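You operate a simulated robot arm through the tools that you are given. There is no shell and no other tool. Be economical: measure what you need, move in short steps, check, and stop when the job is done.

The job below is to be done with a simulated robot arm. You get a single attempt, and the scene is never put back.

Task
Free the fence, set it by its card, lock it and fit the blue pin.
Fine: the pin goes in the steel pin holder of the fence plate.

The check looks at the end state, three seconds after you hand in, the way a careful person would. Anything else that was tipped, shoved, dropped, spilled or broken makes it a failure.

Robot
A 6-joint arm with a two-finger parallel gripper, fixed in place. Base frame: the origin is at the foot of the arm, x ahead of it, y to its left, z up; the work surface is at about z = 867. Lengths are in mm, angles in degrees, forces in N, time in s.
With the tool pointing down near the work surface it reaches from about 160 to 740 mm from the base axis. Its first joint turns from -166.0 to 166.0 degrees. Payload 3.91 kg.
Tool frame: the origin (TCP) lies between the finger pads and is the grasp point; the fingertips stand 30 mm ahead of it; z points along the fingers, y is the line along which they close. Largest opening 110 mm; finger width 20, thickness 10; the body of the gripper, 48 by 112 mm, starts 55 mm behind the TCP.
Orientation is that of the tool frame in the base frame, as a unit quaternion [x, y, z, w]. With the fingers straight down and closing along the base's y, the tool's x points along the base's -x, its y along +y and its z along -z.

Tools
- The arm moves only by the tool send_rows. Its argument "moves" is a list of rows, each an object (a shift or turn left out is 0, a gripper value left out holds the last) with "hand": the finger opening in mm, from 0 to 110; "offset": the shift along the tool's x, y, z in mm, a list of three; "angular": the turn, a rotation vector about the tool's x, y, z in degrees, a list of three. In form: [{"hand": hand, "offset": [dx, dy, dz], "angular": [wx, wy, wz]}, ...]. A call has 1 to 8 rows; each row shifts and turns the commanded pose from where the row before left it, along the tool's axes as they then stand. Each row takes 0.2 s and may step no farther than 50 mm and 8.6 degrees from the row before; otherwise, or with a gripper value out of range, the whole call is refused. Where a pose cannot be reached the arm comes as near as it can. A force on the tool above 40 N (or 10 N above the force at the start of the call, whichever is more), or a blocked arm, ends the call early, and 0.2 s more pass. The fingers move at their own pace (about 45 mm/s each) and stop on an object; they squeeze with about 29 N. The grip force told is the motor's: it shows also when the fingers shut on nothing. Time passes only in rows, and 0.2 s behind the last, so rows that do not move let the fingers close. The reply holds the time, the measured pose of the TCP, the force on the tool along the base axes, the opening and the grip force, in the units named above and with some noise.
- Cameras (640 x 400 px; columns grow to the right, rows downward): "scene" is fixed at [219.8, 499.7, 1594.7]; the picture's right is [-0.17, 0.99, 0.00], its down [0.90, 0.15, -0.42] and it looks along [-0.41, -0.07, -0.91] (base axes); focal length 290 px, centre (320, 200). "wrist" rides on the gripper at [71, 22, -107] in the tool frame; the picture's right is [-0.29, 0.96, 0.00], its down [-0.76, -0.23, -0.61] and it looks along [-0.58, -0.18, 0.79] (tool axes); focal length 243 px, centre (320, 200).
- grab_frame(camera): a new picture of that camera. It takes no simulated time.
- slide_trunk(by): slides the trunk up (or, below 0, down) by that many mm; the arm rides with it, the base frame stays. It gives what a move gives, with no picture.
- point_at(camera, pixels): there is no depth. For up to 12 entries [column, row, z] of the newest picture of that camera ("zoom" is the newest enlarged one), the place [x, y] in the base frame at which the ray of that pixel passes the height z, good to about 2 mm. It takes no simulated time.
- inspect(camera, box): a new picture of the part [left, top, right, bottom] of that camera's present view, enlarged. It takes no simulated time.
- hand_in(): hands the job in; it is judged then, once.

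Keep the steps short. Do not move on a guess: measure, check each grasp and each placing, and mend mistakes. In all there are 80 turns and 54 pictures (those below and enlarged ones count). Leave the gripper open and the arm clear of the work at the hand-in unless told otherwise, and finish with a single line.

The tools are called after "Emit:" as a command line: name --argument value ..., lists and objects as JSON in quotes. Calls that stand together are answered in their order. send_rows: Moves the arm, as the interface text tells. Its arguments: {"type":"object","properties":{"moves":{"type":"array"}},"required":["moves"]} The other tools are called the same way: slide_trunk (by) slides the trunk up or down; grab_frame (camera) takes a picture; point_at (camera, pixels) gives the place at which the rays of pixels pass given heights; inspect (camera, box) takes an enlarged picture of a part of a camera's view; hand_in () hands the job in.

At the start:

```text
time: 0.0
position: [25.4, 364.6, 1242.4]
tcp_rot: [0.0, 1.0, 0.001, 0.0]
wrist_force: [0.4, 0.2, 0.3]
gripper_width: 110.4
grasp_force: 0.0
trunk travel left (down, up): [-525.0, 65.0]
```

scene: 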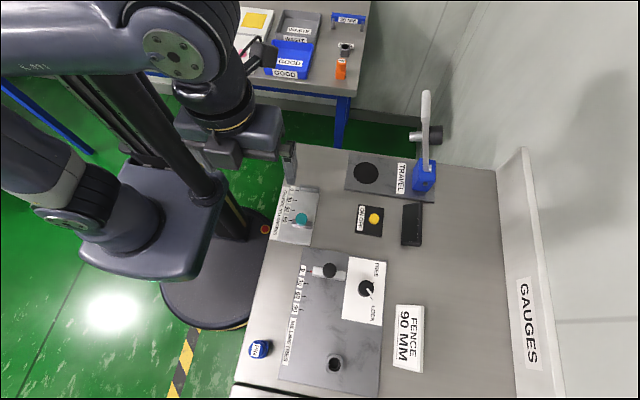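
wrist: 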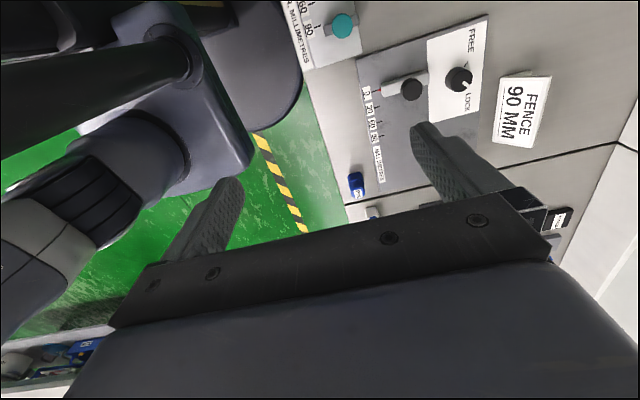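

I see the fence plate around scene (330,320), with a knob at (330,270), a FREE/LOCK dial at (366,290), a card reading "FENCE 90 MM", a pin holder at (333,363), and a blue pin at (258,349). I'll enlarge these.

Emit:
inspect --camera "scene" --box '[230, 240, 430, 400]'

Emit:
inspect --camera "wrist" --box '[330, 0, 570, 240]'

```text
2.50 times, centred on (330, 320) of scene
```

zoom: 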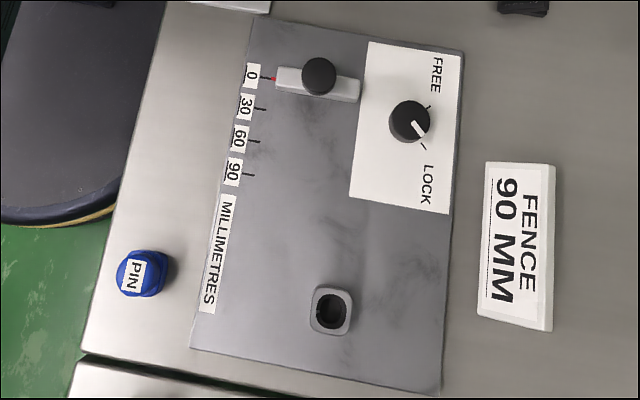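

```text
1.67 times, centred on (450, 120) of wrist
```

zoom: 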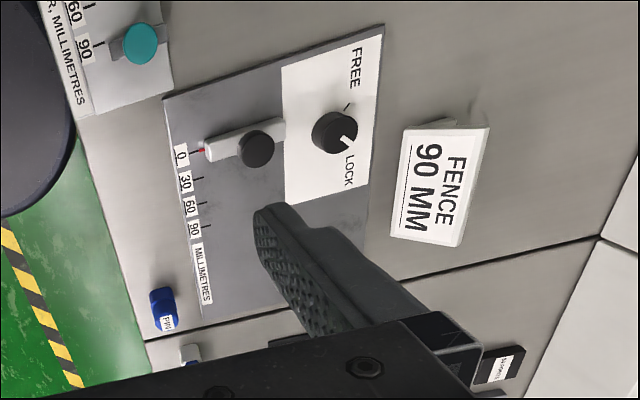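

The newest zoom is the wrist view, so I'll measure from the scene picture: knob, red pointer, ticks, dial, holder, pin and plate corners.

Emit:
point_at --camera "scene" --pixels '[[329.6, 270, 867], [329.6, 270, 910], [311.2, 271.2, 870], [298.5, 272, 870], [296.8, 283.6, 870], [294.8, 296.4, 870], [292.4, 309.6, 870], [366, 288, 890], [334.4, 364, 880], [258, 349, 890], [258, 349, 870], [362, 325, 870]]'

Emit:
inspect --camera "scene" --box '[280, 250, 400, 325]'

Emit:
inspect --camera "scene" --box '[230, 320, 358, 400]'

```text
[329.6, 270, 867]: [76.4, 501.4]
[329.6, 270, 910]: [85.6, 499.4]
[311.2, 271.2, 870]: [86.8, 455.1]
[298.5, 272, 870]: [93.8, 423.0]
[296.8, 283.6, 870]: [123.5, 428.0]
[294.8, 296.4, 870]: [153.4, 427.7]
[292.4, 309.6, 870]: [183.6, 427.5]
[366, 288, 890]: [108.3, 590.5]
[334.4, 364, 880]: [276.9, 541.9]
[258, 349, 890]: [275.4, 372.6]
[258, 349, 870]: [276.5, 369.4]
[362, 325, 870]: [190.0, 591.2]
```

```text
5.33 times, centred on (340, 288) of scene
```

zoom: 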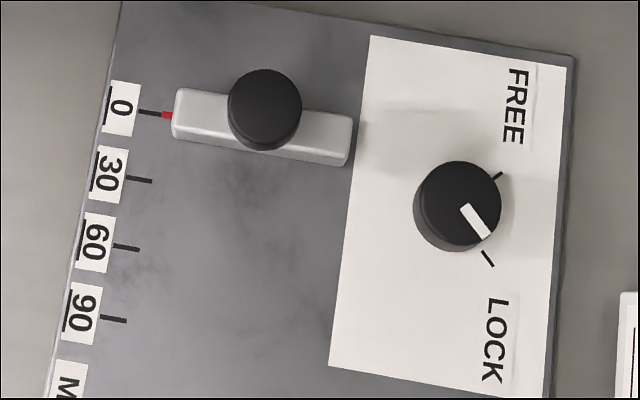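

```text
5.00 times, centred on (294, 360) of scene
```

zoom: 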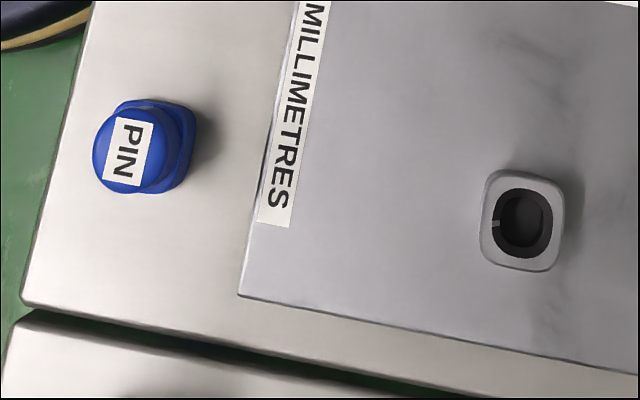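

The 30/60/90 ticks are at x≈123.5/153.4/183.6, so the scale is true to size and runs along +x. The red pointer sits at 0. The dial points to LOCK, so it must go counter-clockwise (seen from above) to FREE. Next I'll move over the dial area for a closer look.

Emit:
send_rows --moves '[{"hand": 110, "offset": [-9, 24, 26]}, {"offset": [-9, 24, 26]}, {"offset": [-9, 24, 26]}, {"offset": [-9, 24, 26]}, {"offset": [-9, 24, 26]}, {"offset": [-9, 24, 26]}, {"offset": [-9, 24, 26]}, {"offset": [-9, 24, 26]}]'

Emit:
grab_frame --camera "wrist"

```text
time: 1.8
position: [97.0, 558.1, 1032.5]
tcp_rot: [0.001, 1.0, 0.001, -0.001]
wrist_force: [0.0, -0.2, 0.4]
gripper_width: 109.9
grasp_force: 0.1
trunk travel left (down, up): [-525.0, 65.0]
```

```text
47 pictures are left
```

wrist: 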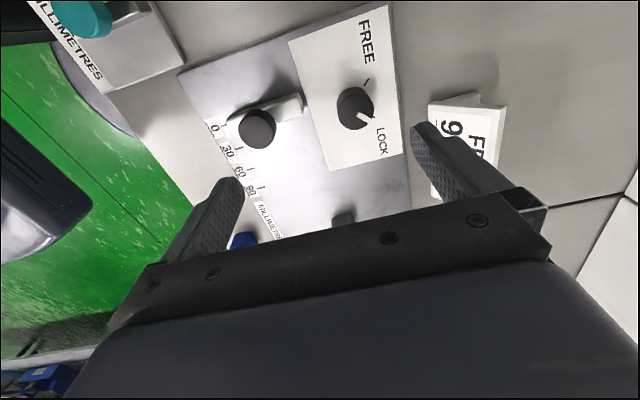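

I'll triangulate the heights of the dial and slider-knob tops by combining this view with the scene view. Slider knob is at wrist (258,126), dial at (355,105).

Emit:
point_at --camera "wrist" --pixels '[[259, 126, 880], [259, 126, 900], [259, 126, 920], [356, 104, 880], [356, 104, 900], [356, 104, 870], [366, 81, 870], [374, 126, 870]]'

Emit:
point_at --camera "scene" --pixels '[[329.8, 270.1, 880], [329.8, 270.1, 900], [329.8, 270.1, 920], [366.3, 287, 880], [366.3, 287, 900], [366.3, 287, 870], [373.5, 283.4, 870], [371.5, 299.3, 870]]'

Emit:
inspect --camera "wrist" --box '[200, 50, 424, 190]'

```text
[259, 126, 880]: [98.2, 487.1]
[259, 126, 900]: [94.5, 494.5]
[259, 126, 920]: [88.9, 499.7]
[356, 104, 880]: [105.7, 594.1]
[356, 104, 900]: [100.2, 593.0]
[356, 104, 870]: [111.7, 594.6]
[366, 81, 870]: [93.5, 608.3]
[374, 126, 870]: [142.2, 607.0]
```

```text
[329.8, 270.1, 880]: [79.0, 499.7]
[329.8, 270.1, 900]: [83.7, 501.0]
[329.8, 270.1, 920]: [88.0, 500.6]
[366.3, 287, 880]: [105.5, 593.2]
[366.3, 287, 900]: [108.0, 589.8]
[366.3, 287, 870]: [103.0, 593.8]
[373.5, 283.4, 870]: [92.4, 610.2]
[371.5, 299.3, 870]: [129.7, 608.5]
```

```text
2.86 times, centred on (312, 120) of wrist
```

zoom: 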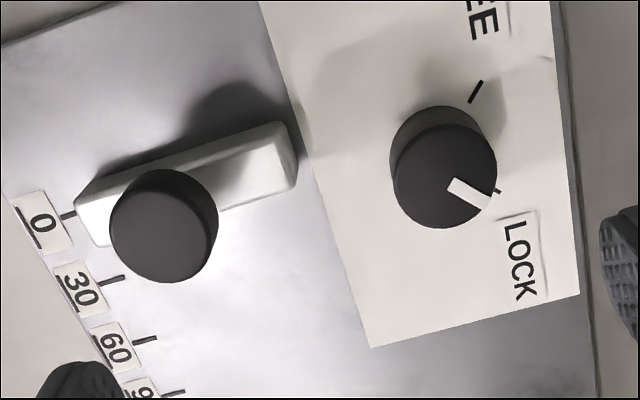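

The dial centre is about (110,591) with its top near z 893, and its ticks lie 90° apart. The slider knob is at (88,500) with its top near z 920. I'll move over the dial and pre-turn 45° clockwise so the 90° turn is centred.

Emit:
send_rows --moves '[{"hand": 70, "offset": [-6.5, 16.5, 36]}, {"offset": [-6.5, 16.5, 36]}, {"angular": [0, 0, 7.5]}, {"angular": [0, 0, 7.5]}, {"angular": [0, 0, 7.5]}, {"angular": [0, 0, 7.5]}, {"angular": [0, 0, 7.5]}, {"angular": [0, 0, 7.5]}]'

Emit:
grab_frame --camera "wrist"

Emit:
inspect --camera "scene" --box '[260, 230, 420, 330]'

```text
time: 3.6
position: [110.2, 589.0, 963.4]
tcp_rot: [0.385, 0.923, 0.0, 0.0]
wrist_force: [0.0, 0.3, 0.1]
gripper_width: 70.2
grasp_force: 0.0
trunk travel left (down, up): [-525.0, 65.0]
```

```text
45 pictures are left
```

wrist: 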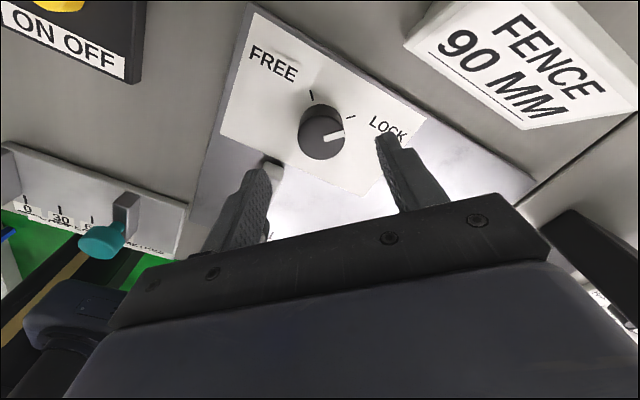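

```text
4.00 times, centred on (340, 280) of scene
```

zoom: 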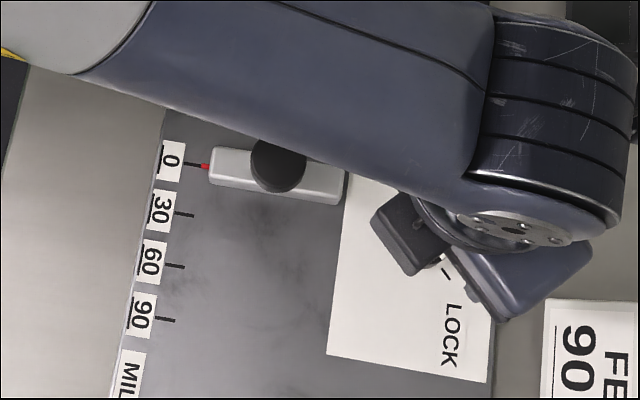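

The dial top is at wrist (322,138), with ticks at (312,96) and (350,117). I'll locate all three.

Emit:
point_at --camera "wrist" --pixels '[[322, 138, 893], [322, 138, 898], [312, 96, 870], [350, 117, 870], [322, 117, 870], [272, 165, 870]]'

Emit:
inspect --camera "wrist" --box '[240, 60, 416, 170]'

```text
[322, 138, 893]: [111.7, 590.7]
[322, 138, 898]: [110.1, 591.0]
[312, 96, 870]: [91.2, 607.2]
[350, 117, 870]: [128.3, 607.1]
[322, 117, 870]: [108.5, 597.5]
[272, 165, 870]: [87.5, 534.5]
```

```text
3.64 times, centred on (328, 115) of wrist
```

zoom: 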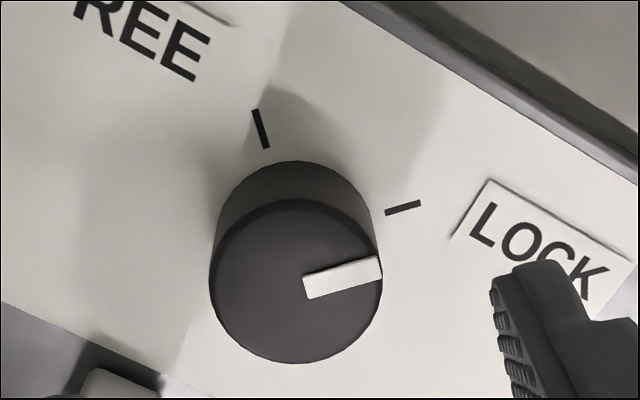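

The dial centre is confirmed near (109.5,590.3). I'll nudge, go down to TCP z≈906 (fingertips ~876) and close.

Emit:
send_rows --moves '[{"offset": [0.9, 0.9, 30]}, {"offset": [0, 0, 20]}, {"offset": [0, 0, 7]}, {"hand": 20}, {}, {}, {}]'

```text
time: 5.2
position: [109.0, 590.1, 906.3]
tcp_rot: [0.383, 0.924, -0.001, -0.001]
wrist_force: [1.6, 0.2, -3.3]
gripper_width: 35.5
grasp_force: 44.9
trunk travel left (down, up): [-525.0, 65.0]
```

The fingers grip the dial at 35.5 mm. Next I'll turn it 45° counter-clockwise.

Emit:
send_rows --moves '[{"angular": [0, 0, -7.5]}, {"angular": [0, 0, -7.5]}, {"angular": [0, 0, -7.5]}, {"angular": [0, 0, -7.5]}, {"angular": [0, 0, -7.5]}, {"angular": [0, 0, -7.5]}]'

Emit:
grab_frame --camera "wrist"

```text
time: 6.6
position: [110.4, 590.6, 905.7]
tcp_rot: [-0.001, 1.0, 0.0, 0.0]
wrist_force: [2.2, 1.5, 9.0]
gripper_width: 35.5
grasp_force: 44.9
trunk travel left (down, up): [-525.0, 65.0]
```

```text
42 pictures are left
```

wrist: 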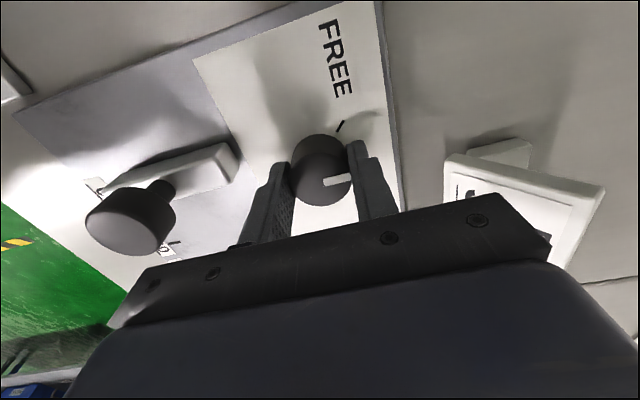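

The pointer turned with the grip and now faces +y. I'll turn it another 45° to FREE.

Emit:
send_rows --moves '[{"angular": [0, 0, -7.5]}, {"angular": [0, 0, -7.5]}, {"angular": [0, 0, -7.5]}, {"angular": [0, 0, -7.5]}, {"angular": [0, 0, -7.5]}, {"angular": [0, 0, -7.5]}, {}]'

Emit:
inspect --camera "wrist" --box '[220, 60, 420, 210]'

```text
time: 8.2
position: [109.3, 589.5, 905.5]
tcp_rot: [-0.384, 0.923, 0.0, 0.001]
wrist_force: [2.0, -0.2, 20.0]
gripper_width: 35.5
grasp_force: 45.3
trunk travel left (down, up): [-525.0, 65.0]
```

```text
2.67 times, centred on (320, 135) of wrist
```

zoom: 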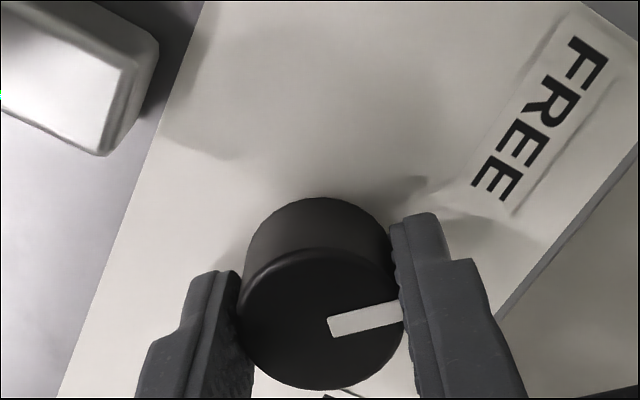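

The pointer now lines up with the finger line, toward FREE. I'll release, lift and check.

Emit:
send_rows --moves '[{"hand": 60}, {}, {"offset": [0, 0, -30]}, {"offset": [0, 0, -35]}]'

Emit:
grab_frame --camera "wrist"

```text
time: 9.2
position: [108.2, 589.3, 969.0]
tcp_rot: [-0.382, 0.924, 0.0, 0.001]
wrist_force: [0.4, 0.6, -0.2]
gripper_width: 60.0
grasp_force: 0.1
trunk travel left (down, up): [-525.0, 65.0]
```

```text
40 pictures are left
```

wrist: 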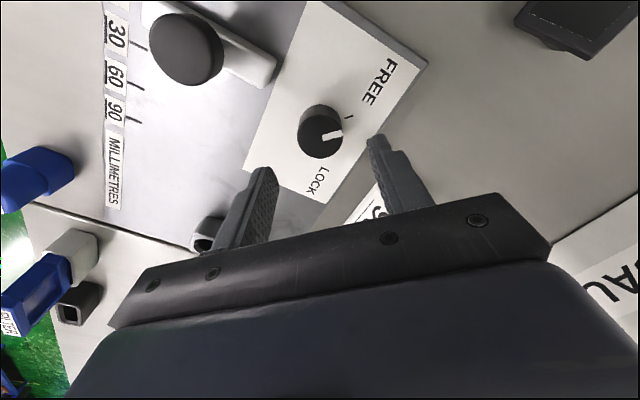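

The dial stands at FREE. I'll locate the slider knob's top face, seen at about wrist (186,48), in this view.

Emit:
point_at --camera "wrist" --pixels '[[185, 49, 910], [185, 49, 915], [185, 49, 920], [185, 49, 925], [150, 45, 920], [221, 55, 920]]'

Emit:
inspect --camera "wrist" --box '[100, 0, 300, 125]'

```text
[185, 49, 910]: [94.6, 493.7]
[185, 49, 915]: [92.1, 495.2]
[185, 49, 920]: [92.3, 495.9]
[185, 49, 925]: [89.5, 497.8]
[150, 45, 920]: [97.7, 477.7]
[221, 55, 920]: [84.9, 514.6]
```

```text
3.20 times, centred on (200, 62) of wrist
```

zoom: 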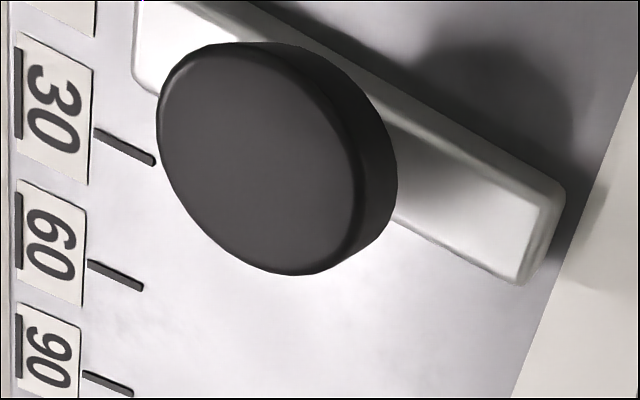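

The knob centre is about (89,499) with its top near z 928. I'll raise a little, move over it and look again before descending.

Emit:
send_rows --moves '[{"offset": [0, 0, -25]}, {"offset": [38.5, -25, 0]}, {"offset": [38.5, -25, 0]}, {}]'

Emit:
grab_frame --camera "wrist"

```text
time: 10.2
position: [89.0, 498.6, 995.7]
tcp_rot: [-0.383, 0.924, 0.0, 0.0]
wrist_force: [0.2, -0.2, -0.8]
gripper_width: 59.7
grasp_force: 0.0
trunk travel left (down, up): [-525.0, 65.0]
```

```text
38 pictures are left
```

wrist: 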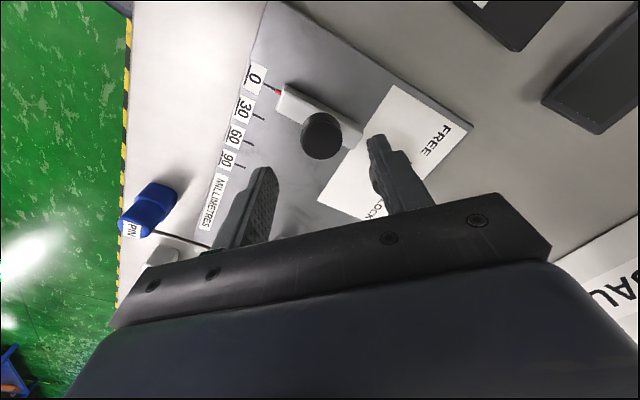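

The knob top is at wrist (320,136). I'll check its position.

Emit:
point_at --camera "wrist" --pixels '[[320, 136, 915], [320, 136, 920], [320, 136, 928]]'

```text
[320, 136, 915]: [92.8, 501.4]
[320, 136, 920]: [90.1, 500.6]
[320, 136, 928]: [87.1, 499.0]
```

Consistent: the knob is at (89,500). I'll descend to TCP z≈930 and close.

Emit:
send_rows --moves '[{"offset": [-0.7, 0.7, 35]}, {"offset": [0, 0, 30]}, {"hand": 15}, {}, {}, {}]'

Emit:
grab_frame --camera "wrist"

```text
time: 11.6
position: [89.4, 499.8, 929.3]
tcp_rot: [-0.382, 0.924, 0.0, 0.0]
wrist_force: [0.7, 0.8, -2.2]
gripper_width: 30.7
grasp_force: 44.9
trunk travel left (down, up): [-525.0, 65.0]
```

```text
37 pictures are left
```

wrist: 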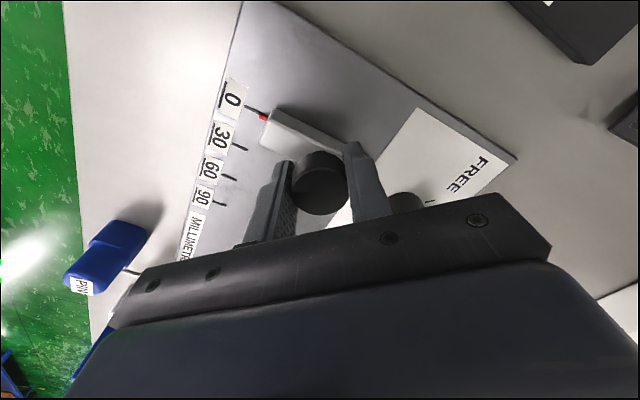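

The knob is gripped at 30.7 mm. I'll slide +45 mm in x first.

Emit:
send_rows --moves '[{"offset": [-7.95, -7.95, 0]}, {"offset": [-7.95, -7.95, 0]}, {"offset": [-7.95, -7.95, 0]}, {"offset": [-7.95, -7.95, 0]}, {}]'

Emit:
grab_frame --camera "wrist"

```text
time: 12.8
position: [135.4, 499.1, 929.7]
tcp_rot: [-0.382, 0.924, 0.001, 0.0]
wrist_force: [-0.6, -2.5, -1.8]
gripper_width: 30.7
grasp_force: 44.9
trunk travel left (down, up): [-525.0, 65.0]
```

```text
36 pictures are left
```

wrist: 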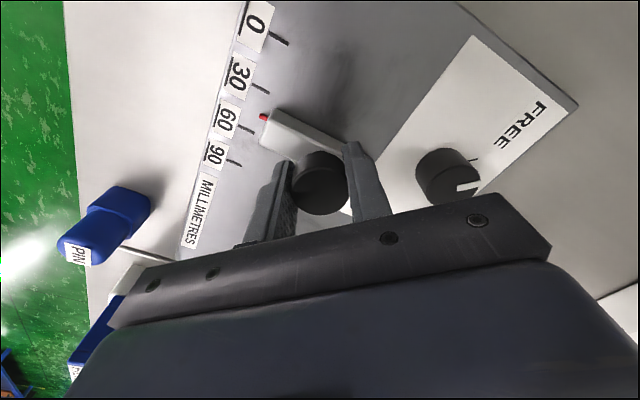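

The fence moves freely, and its red pointer is now midway between 30 and 60. I'll slide another 45 mm.

Emit:
send_rows --moves '[{"offset": [-7.95, -7.95, 0]}, {"offset": [-7.95, -7.95, 0]}, {"offset": [-7.95, -7.95, 0]}, {"offset": [-7.75, -7.75, 0]}, {}]'

Emit:
inspect --camera "wrist" --box '[180, 60, 308, 140]'

Emit:
inspect --camera "scene" --box '[270, 260, 366, 320]'

```text
time: 14.0
position: [179.4, 499.0, 930.1]
tcp_rot: [-0.384, 0.923, 0.0, 0.0]
wrist_force: [-1.3, -9.4, 0.3]
gripper_width: 30.6
grasp_force: 44.7
trunk travel left (down, up): [-525.0, 65.0]
```

```text
5.00 times, centred on (244, 100) of wrist
```

zoom: 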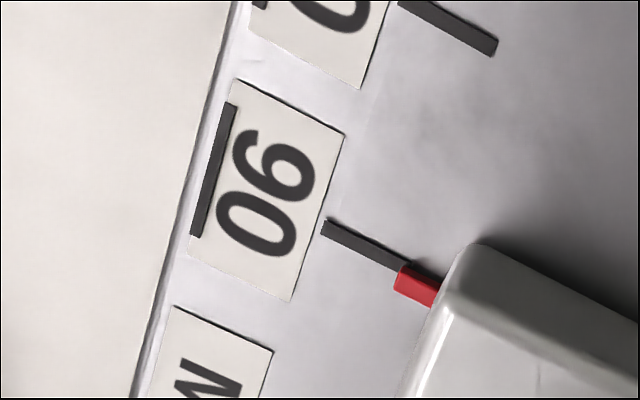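

```text
6.67 times, centred on (318, 290) of scene
```

zoom: 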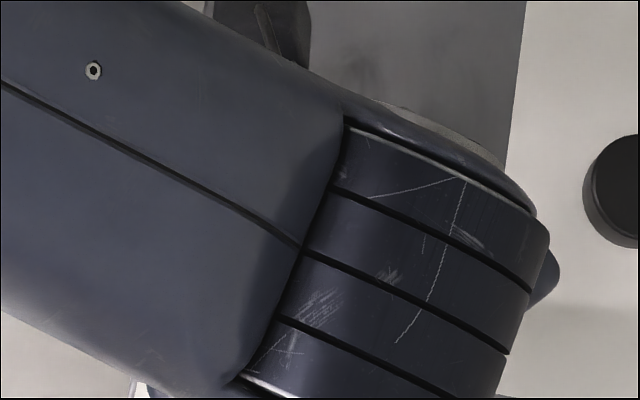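

The red pointer sits at the 90 tick, and TCP travel was 90.0 mm. There is about 1 mm of apparent offset that could be parallax. I'll release, lift, go above the dial and check from the scene camera, which looks nearly straight along x there.

Emit:
send_rows --moves '[{"hand": 60}, {}, {"offset": [0, 0, -35]}, {"offset": [0, 0, -30]}, {"offset": [-5, 38, 0]}, {"offset": [-5, 38, 0]}, {"offset": [-5, 38, 0]}, {}]'

Emit:
inspect --camera "scene" --box '[270, 260, 366, 320]'

Emit:
inspect --camera "wrist" --box '[240, 60, 416, 170]'

```text
time: 15.8
position: [110.4, 593.2, 996.8]
tcp_rot: [-0.383, 0.924, 0.0, 0.0]
wrist_force: [0.0, -0.2, -0.3]
gripper_width: 59.9
grasp_force: 0.1
trunk travel left (down, up): [-525.0, 65.0]
```

```text
6.67 times, centred on (318, 290) of scene
```

zoom: 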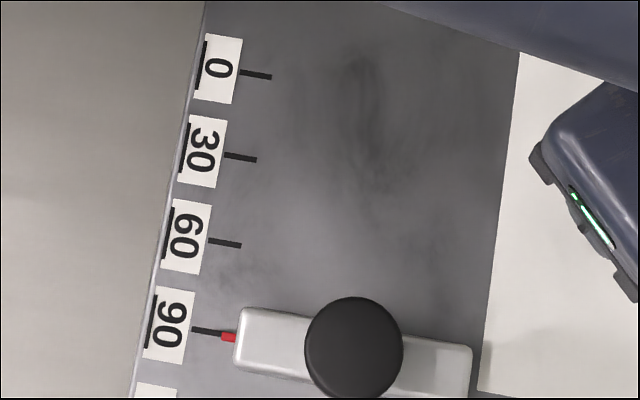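

```text
3.64 times, centred on (328, 115) of wrist
```

zoom: 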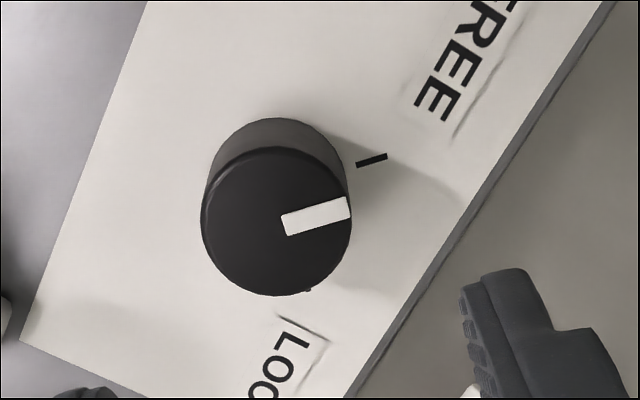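

From the scene the red pointer looks slightly past the 90 tick. I'll enlarge further to measure.

Emit:
inspect --camera "scene" --box '[288, 298, 320, 318]'

```text
16.00 times, centred on (304, 308) of scene
```

zoom: 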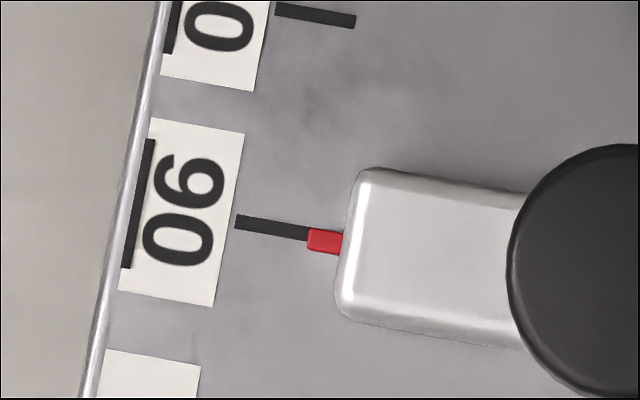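

Correcting for parallax between the two views, the pointer is about 0.9 mm past the tick. I'll regrip the knob and centre it at TCP x≈178.5 to take that out.

Emit:
send_rows --moves '[{"offset": [6.15, -38.3, 0]}, {"offset": [6.15, -38.3, 0]}, {"offset": [6.15, -38.3, 0]}, {}, {"offset": [0, 0, 35]}, {"offset": [0, 0, 31]}, {}]'

```text
time: 17.4
position: [177.6, 498.3, 929.1]
tcp_rot: [-0.383, 0.924, -0.001, 0.0]
wrist_force: [-0.7, -0.3, 0.9]
gripper_width: 60.1
grasp_force: 0.1
trunk travel left (down, up): [-525.0, 65.0]
```

Emit:
send_rows --moves '[{"offset": [-0.6, 0, 0]}, {"hand": 15}, {}, {}, {}, {}]'

Emit:
inspect --camera "wrist" --box '[180, 60, 308, 140]'

```text
time: 18.8
position: [178.5, 498.7, 927.9]
tcp_rot: [-0.383, 0.924, 0.0, 0.001]
wrist_force: [-0.5, -2.4, -0.4]
gripper_width: 30.7
grasp_force: 45.0
trunk travel left (down, up): [-525.0, 65.0]
```

```text
5.00 times, centred on (244, 100) of wrist
```

zoom: 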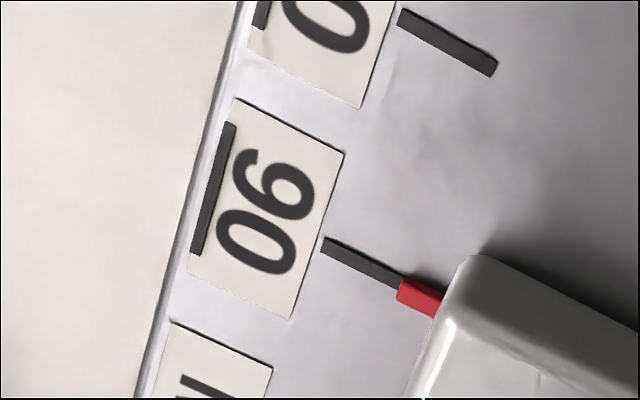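

Allowing for parallax, the pointer now lines up with the 90 tick. I'll release, lift and go above the dial, then recheck from the scene.

Emit:
send_rows --moves '[{"hand": 60}, {}, {"offset": [0, 0, -35]}, {"offset": [0, 0, -30]}, {"offset": [-5.3, 37.8, 0]}, {"offset": [-5.3, 37.8, 0]}, {"offset": [-5.3, 37.8, 0]}, {}]'

Emit:
inspect --camera "scene" --box '[288, 298, 320, 318]'

Emit:
inspect --camera "wrist" --box '[240, 60, 416, 170]'

```text
time: 20.6
position: [108.8, 589.5, 992.2]
tcp_rot: [-0.383, 0.924, 0.0, 0.0]
wrist_force: [0.0, 0.1, 0.2]
gripper_width: 59.8
grasp_force: 0.0
trunk travel left (down, up): [-525.0, 65.0]
```

```text
16.00 times, centred on (304, 308) of scene
```

zoom: 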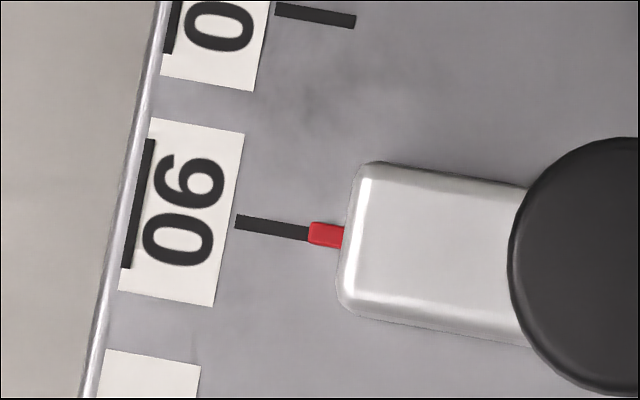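

```text
3.64 times, centred on (328, 115) of wrist
```

zoom: 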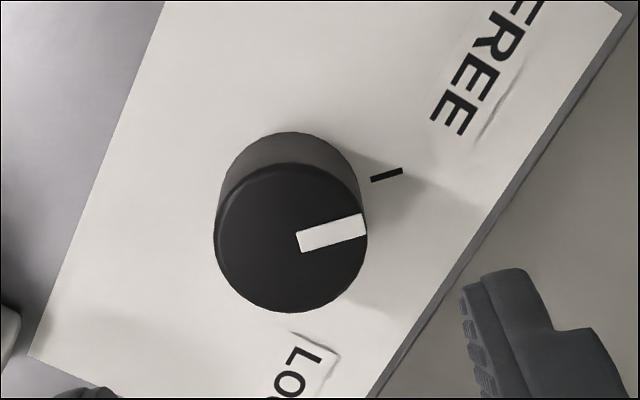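

The pointer is aligned on 90. I'll descend on the dial, grip it and turn it back toward LOCK.

Emit:
send_rows --moves '[{"offset": [-0.8, 0, 40]}, {"offset": [0, 0, 30]}, {"offset": [0, 0, 16]}, {"hand": 20}, {}, {}, {}]'

Emit:
send_rows --moves '[{"angular": [0, 0, 7.5]}, {"angular": [0, 0, 7.5]}, {"angular": [0, 0, 7.5]}, {"angular": [0, 0, 7.5]}, {"angular": [0, 0, 7.5]}, {"angular": [0, 0, 7.5]}]'

Emit:
send_rows --moves '[{"angular": [0, 0, 7.5]}, {"angular": [0, 0, 7.5]}, {"angular": [0, 0, 7.5]}, {"angular": [0, 0, 7.5]}, {"angular": [0, 0, 7.5]}, {"angular": [0, 0, 7.5]}, {}]'

Emit:
inspect --camera "wrist" --box '[220, 60, 420, 210]'

```text
time: 22.2
position: [110.3, 591.1, 907.1]
tcp_rot: [-0.383, 0.924, 0.0, -0.001]
wrist_force: [1.3, -2.9, -4.5]
gripper_width: 35.5
grasp_force: 45.0
trunk travel left (down, up): [-525.0, 65.0]
```

```text
time: 23.6
position: [111.5, 590.5, 906.4]
tcp_rot: [0.002, 1.0, -0.002, 0.0]
wrist_force: [5.2, -7.1, -19.8]
gripper_width: 35.4
grasp_force: 45.1
trunk travel left (down, up): [-525.0, 65.0]
```

```text
time: 25.2
position: [109.9, 589.4, 907.0]
tcp_rot: [0.383, 0.924, -0.002, 0.0]
wrist_force: [5.3, -15.6, -23.7]
gripper_width: 35.4
grasp_force: 45.5
trunk travel left (down, up): [-525.0, 65.0]
```

```text
2.67 times, centred on (320, 135) of wrist
```

zoom: 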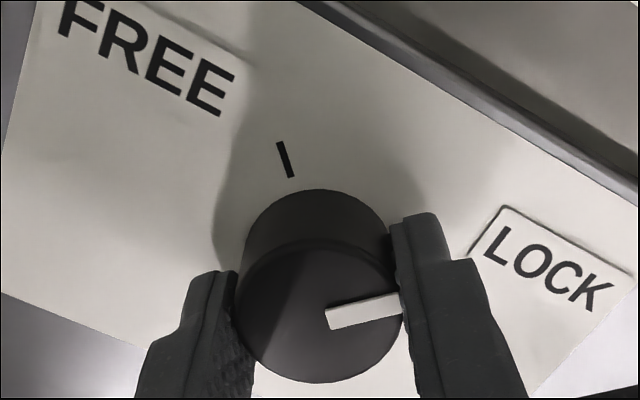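

The pointer is on LOCK. I'll release, lift and straighten the tool back to 0°.

Emit:
send_rows --moves '[{"hand": 60}, {}, {"offset": [0, 0, -45]}, {"offset": [0, 0, -45]}, {"offset": [0, 0, -30]}]'

Emit:
inspect --camera "wrist" --box '[220, 40, 420, 190]'

Emit:
send_rows --moves '[{"angular": [0, 0, -7.5]}, {"angular": [0, 0, -7.5]}, {"angular": [0, 0, -7.5]}, {"angular": [0, 0, -7.5]}, {"angular": [0, 0, -7.5]}, {"angular": [0, 0, -7.5]}, {"offset": [-40, -20, 0]}, {"offset": [-40, -20, 0]}]'

Emit:
grab_frame --camera "wrist"

```text
time: 26.4
position: [113.1, 591.9, 1029.0]
tcp_rot: [0.382, 0.924, 0.0, 0.0]
wrist_force: [0.1, 0.2, -0.5]
gripper_width: 60.1
grasp_force: 0.0
trunk travel left (down, up): [-525.0, 65.0]
```

```text
2.67 times, centred on (320, 115) of wrist
```

zoom: 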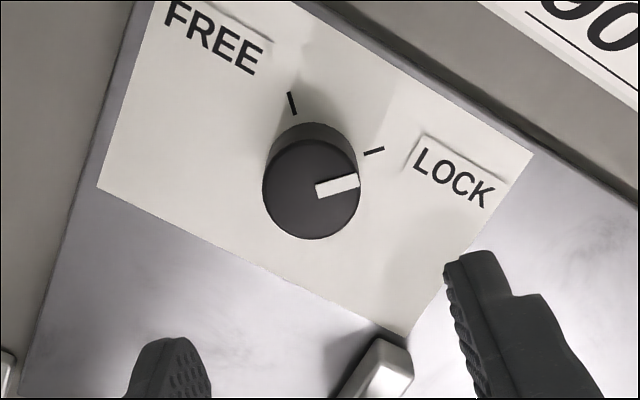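

```text
time: 28.2
position: [191.9, 551.5, 1028.4]
tcp_rot: [-0.001, 1.0, 0.0, 0.0]
wrist_force: [0.8, -0.2, 0.0]
gripper_width: 59.8
grasp_force: 0.1
trunk travel left (down, up): [-525.0, 65.0]
```

```text
25 pictures are left
```

wrist: 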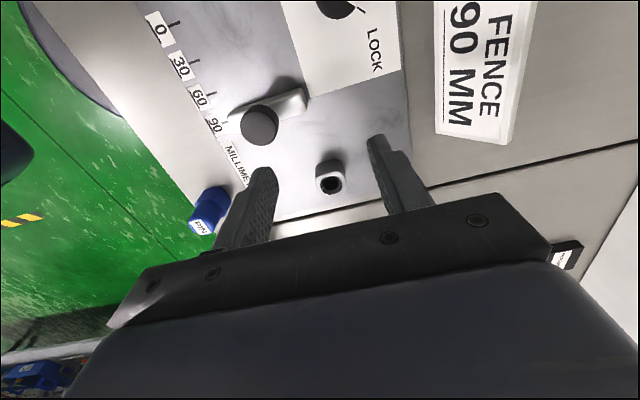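

The dial is at LOCK. Next I'll study the holder at wrist (331,180) and the pin at (207,212) enlarged.

Emit:
inspect --camera "wrist" --box '[290, 150, 370, 200]'

Emit:
inspect --camera "wrist" --box '[170, 175, 250, 240]'

Emit:
inspect --camera "scene" --box '[238, 330, 286, 372]'

Emit:
inspect --camera "scene" --box '[316, 348, 356, 380]'

```text
8.00 times, centred on (330, 175) of wrist
```

zoom: 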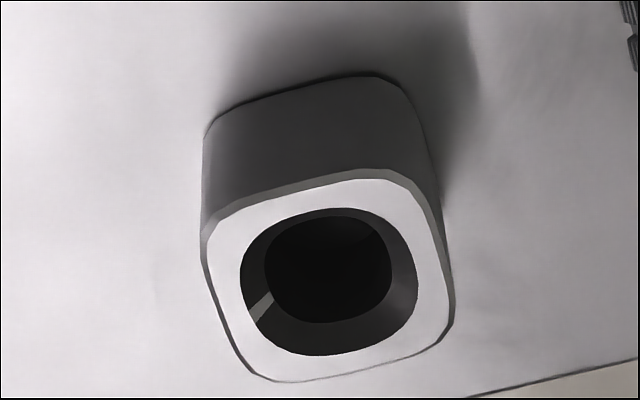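

```text
6.15 times, centred on (210, 208) of wrist
```

zoom: 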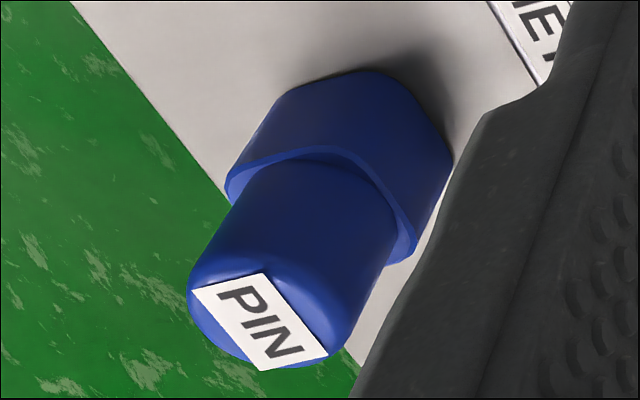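

```text
9.52 times, centred on (262, 351) of scene
```

zoom: 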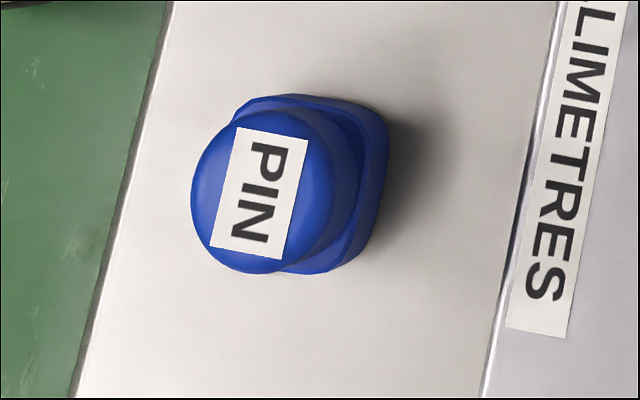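

```text
12.50 times, centred on (336, 364) of scene
```

zoom: 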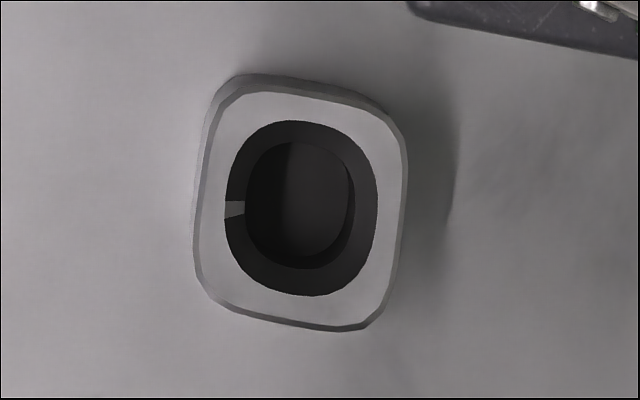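

The pin has a round blue grip on top of a rounded-square blue collar, and the steel holder has a round hole of about 26 mm with a chamfer and a mark on its −y side. The PIN label is already parallel to the plate's lettering. I'll triangulate both heights.

Emit:
point_at --camera "wrist" --pixels '[[200.6, 227.8, 900], [200.6, 227.8, 920], [200.6, 227.8, 940], [331.3, 185, 880], [331.3, 185, 890], [331.3, 185, 900], [331.3, 185, 910]]'

Emit:
point_at --camera "scene" --pixels '[[255.5, 350.3, 900], [255.5, 350.3, 920], [255.5, 350.3, 940], [334.6, 364.6, 880], [334.6, 364.6, 890], [334.6, 364.6, 900], [334.6, 364.6, 910]]'

```text
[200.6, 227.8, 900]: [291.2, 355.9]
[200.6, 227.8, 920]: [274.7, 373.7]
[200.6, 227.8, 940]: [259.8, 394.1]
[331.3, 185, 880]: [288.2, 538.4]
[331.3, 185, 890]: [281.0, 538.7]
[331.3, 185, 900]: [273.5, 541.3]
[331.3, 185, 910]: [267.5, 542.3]
```

```text
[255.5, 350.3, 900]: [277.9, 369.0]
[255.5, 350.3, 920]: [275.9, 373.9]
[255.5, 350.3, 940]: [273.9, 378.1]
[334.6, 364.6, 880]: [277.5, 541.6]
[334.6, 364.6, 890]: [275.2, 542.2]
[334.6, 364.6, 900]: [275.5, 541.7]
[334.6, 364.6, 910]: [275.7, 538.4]
```

The pin top is at z≈920, centre (275.5,373.7). The holder top is at z≈897, centre (275,541.5). I'll move above the pin.

Emit:
send_rows --moves '[{"offset": [-16.7, -35.6, 4]}, {"offset": [-16.7, -35.6, 4]}, {"offset": [-16.7, -35.6, 4]}, {"offset": [-16.7, -35.6, 4]}, {"offset": [-16.7, -35.6, 4]}, {}]'

Emit:
grab_frame --camera "wrist"

```text
time: 29.6
position: [274.1, 373.4, 1008.3]
tcp_rot: [0.0, 1.0, 0.0, 0.0]
wrist_force: [1.0, -0.1, -0.4]
gripper_width: 60.1
grasp_force: 0.0
trunk travel left (down, up): [-525.0, 65.0]
```

```text
20 pictures are left
```

wrist: 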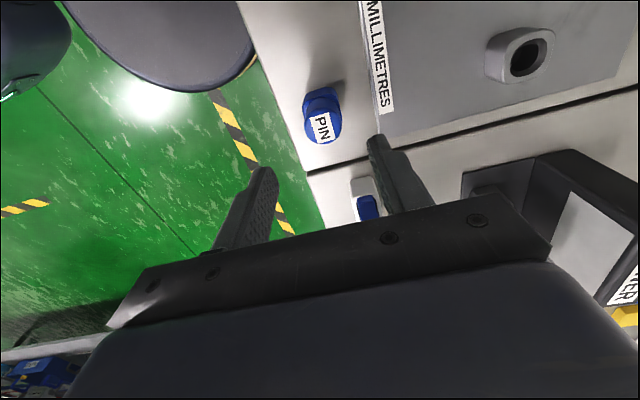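

The pin top is at wrist (322,127). I'll check its centre.

Emit:
point_at --camera "wrist" --pixels '[[322, 127, 915], [322, 127, 920], [322, 127, 925]]'

Emit:
inspect --camera "wrist" --box '[280, 70, 376, 160]'

```text
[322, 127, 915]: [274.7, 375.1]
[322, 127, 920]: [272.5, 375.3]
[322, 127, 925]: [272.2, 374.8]
```

```text
4.44 times, centred on (328, 115) of wrist
```

zoom: 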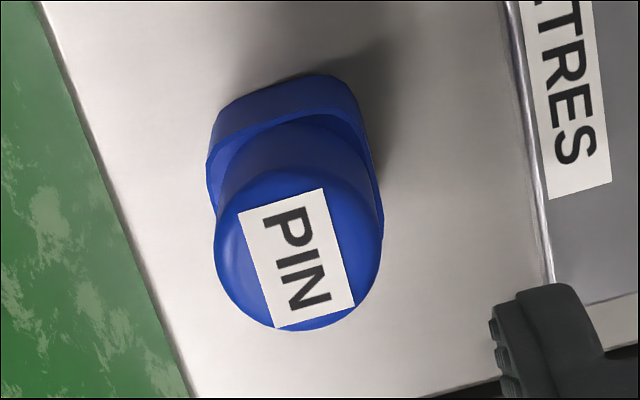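

Centred to within 1 mm. I'll descend to TCP z≈926 (tips ~896) and close gently on the round grip.

Emit:
send_rows --moves '[{"offset": [0, 1, 40]}, {"offset": [0, 0, 30]}, {"offset": [0, 0, 12]}, {"hand": 15}, {}, {}, {}]'

Emit:
inspect --camera "wrist" --box '[220, 60, 420, 230]'

```text
time: 31.2
position: [272.9, 374.0, 927.9]
tcp_rot: [0.0, 1.0, -0.001, 0.001]
wrist_force: [-0.5, 0.3, 0.4]
gripper_width: 29.9
grasp_force: 29.0
trunk travel left (down, up): [-525.0, 65.0]
```

```text
2.35 times, centred on (320, 145) of wrist
```

zoom: 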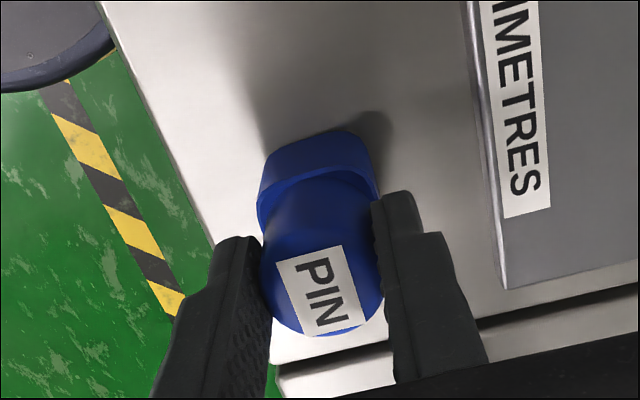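

The grip is held at 29.9 mm. I'll lift slowly, 15 mm first, watching the force.

Emit:
send_rows --moves '[{"offset": [0, 0, -5]}, {"offset": [0, 0, -5]}, {"offset": [0, 0, -5]}, {}]'

Emit:
inspect --camera "wrist" --box '[220, 60, 420, 230]'

```text
time: 32.2
position: [273.0, 373.7, 941.4]
tcp_rot: [-0.001, 1.0, 0.0, 0.0]
wrist_force: [-0.7, 0.6, -0.7]
gripper_width: 29.9
grasp_force: 28.8
trunk travel left (down, up): [-525.0, 65.0]
```

```text
2.35 times, centred on (320, 145) of wrist
```

zoom: 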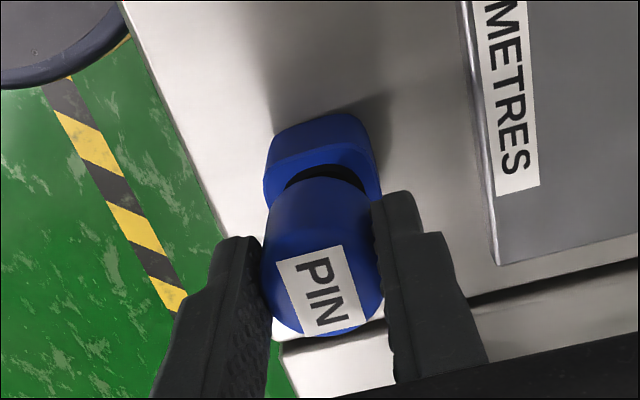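

As suspected, the blue collar is a parking holder that stays behind while the pin rises. I'll lift 60 mm more and look at the shaft and the parking holder.

Emit:
send_rows --moves '[{"offset": [0, 0, -15]}, {"offset": [0, 0, -20]}, {"offset": [0, 0, -25]}, {}]'

Emit:
grab_frame --camera "wrist"

Emit:
inspect --camera "wrist" --box '[270, 60, 370, 210]'

Emit:
grab_frame --camera "scene"

```text
time: 33.2
position: [274.1, 372.9, 1002.0]
tcp_rot: [-0.001, 1.0, 0.0, -0.001]
wrist_force: [-0.3, -0.1, -0.8]
gripper_width: 29.9
grasp_force: 29.1
trunk travel left (down, up): [-525.0, 65.0]
```

```text
16 pictures are left
```

wrist: 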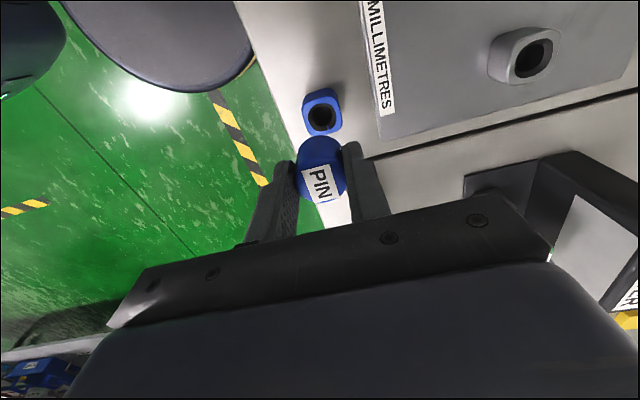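

```text
2.67 times, centred on (320, 135) of wrist
```

zoom: 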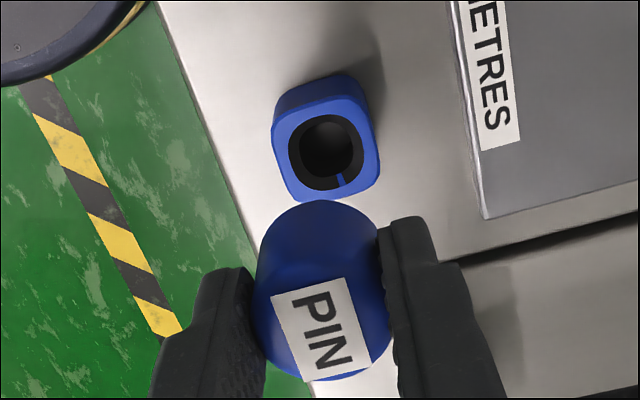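

```text
14 pictures are left
```

scene: 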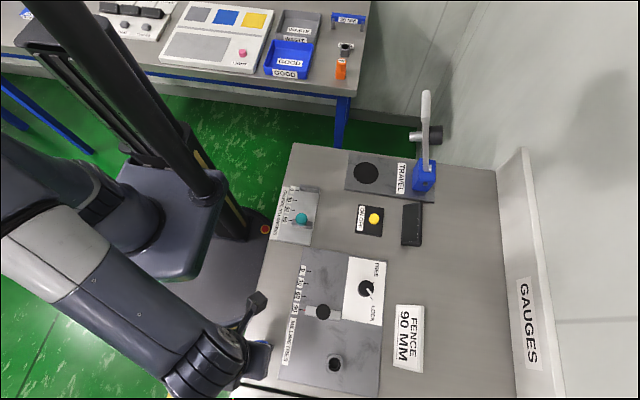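

The pin is out, and the blue holder shows a key mark on its +x side, while the steel holder's mark is on its −y side. The pin will therefore need turning. I'll take an enlarged wrist view of the steel holder and measure both mark angles.

Emit:
point_at --camera "zoom" --pixels '[[326, 152, 893], [341, 179, 893], [344, 186, 893], [338, 173, 890], [288, 152, 893], [364, 152, 893], [326, 114, 893], [326, 190, 893]]'

Emit:
inspect --camera "wrist" --box '[300, 80, 346, 140]'

```text
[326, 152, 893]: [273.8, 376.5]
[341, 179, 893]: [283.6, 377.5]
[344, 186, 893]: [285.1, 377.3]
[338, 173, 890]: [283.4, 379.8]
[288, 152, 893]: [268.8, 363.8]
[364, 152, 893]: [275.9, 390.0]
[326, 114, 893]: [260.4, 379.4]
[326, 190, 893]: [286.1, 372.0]
```

```text
6.67 times, centred on (323, 110) of wrist
```

zoom: 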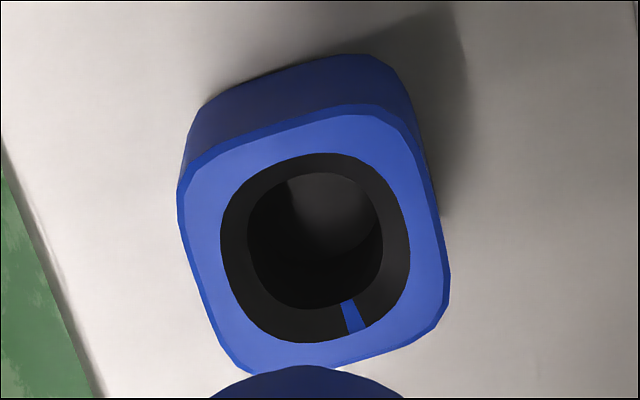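

Emit:
point_at --camera "zoom" --pixels '[[357, 329, 893], [347, 304, 890], [221, 232, 893], [410, 265, 893], [335, 153, 893], [290, 343, 893], [180, 190, 893], [225, 350, 893], [448, 280, 893], [405, 130, 893]]'

Emit:
inspect --camera "wrist" --box '[480, 20, 570, 95]'

```text
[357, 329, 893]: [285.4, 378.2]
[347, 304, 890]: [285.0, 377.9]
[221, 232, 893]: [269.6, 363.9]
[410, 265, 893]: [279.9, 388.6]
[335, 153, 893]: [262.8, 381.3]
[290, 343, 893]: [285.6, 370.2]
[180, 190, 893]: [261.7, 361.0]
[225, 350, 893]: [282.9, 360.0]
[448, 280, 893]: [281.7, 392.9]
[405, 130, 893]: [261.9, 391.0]
```

```text
5.33 times, centred on (525, 58) of wrist
```

zoom: 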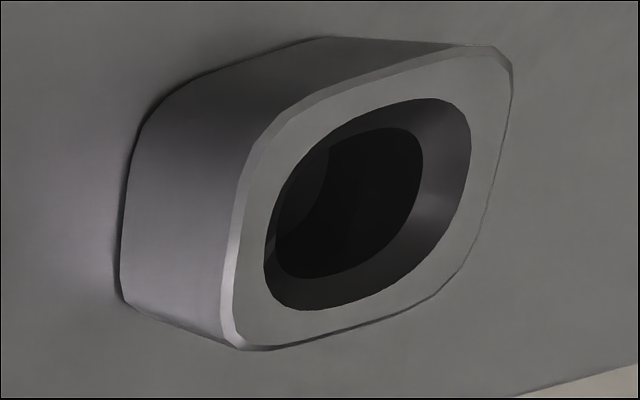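

Blue holder: hole centre about (274.5,376) and mark at +11° from +x. Steel: mark at roughly −78.5°. So the pin must turn 90° clockwise seen from above. I'll carry the pin over the holder at this height and start the turn.

Emit:
send_rows --moves '[{"offset": [0, 42, -2]}, {"offset": [0, 42, -2]}, {"offset": [0, 42, -2]}, {"offset": [-1, 42, -2]}, {}]'

Emit:
inspect --camera "wrist" --box '[295, 80, 351, 140]'

```text
time: 34.4
position: [274.6, 542.1, 1008.8]
tcp_rot: [-0.001, 1.0, -0.001, 0.0]
wrist_force: [0.2, 0.7, -0.8]
gripper_width: 30.0
grasp_force: 29.1
trunk travel left (down, up): [-525.0, 65.0]
```

```text
6.67 times, centred on (323, 110) of wrist
```

zoom: 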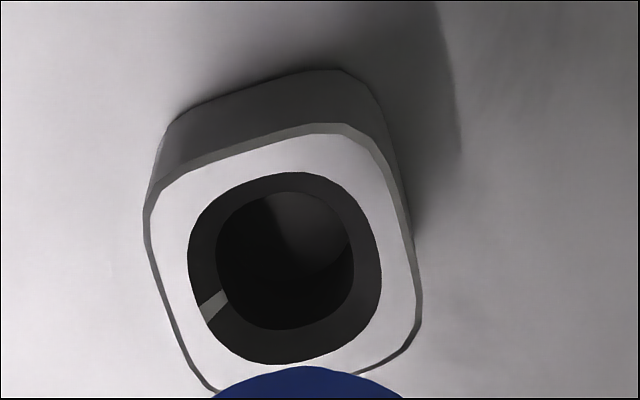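

Emit:
point_at --camera "zoom" --pixels '[[203, 315, 897], [226, 293, 894], [188, 250, 897], [382, 285, 897], [302, 172, 897], [258, 363, 897], [190, 225, 897], [381, 300, 897], [330, 175, 897], [240, 360, 897]]'

```text
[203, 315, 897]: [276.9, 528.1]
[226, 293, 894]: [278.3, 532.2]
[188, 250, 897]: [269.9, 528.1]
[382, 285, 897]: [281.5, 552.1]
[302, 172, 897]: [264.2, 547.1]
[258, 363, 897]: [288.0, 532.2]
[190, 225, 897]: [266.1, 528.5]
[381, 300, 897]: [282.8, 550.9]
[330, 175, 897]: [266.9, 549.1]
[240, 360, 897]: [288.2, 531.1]
```

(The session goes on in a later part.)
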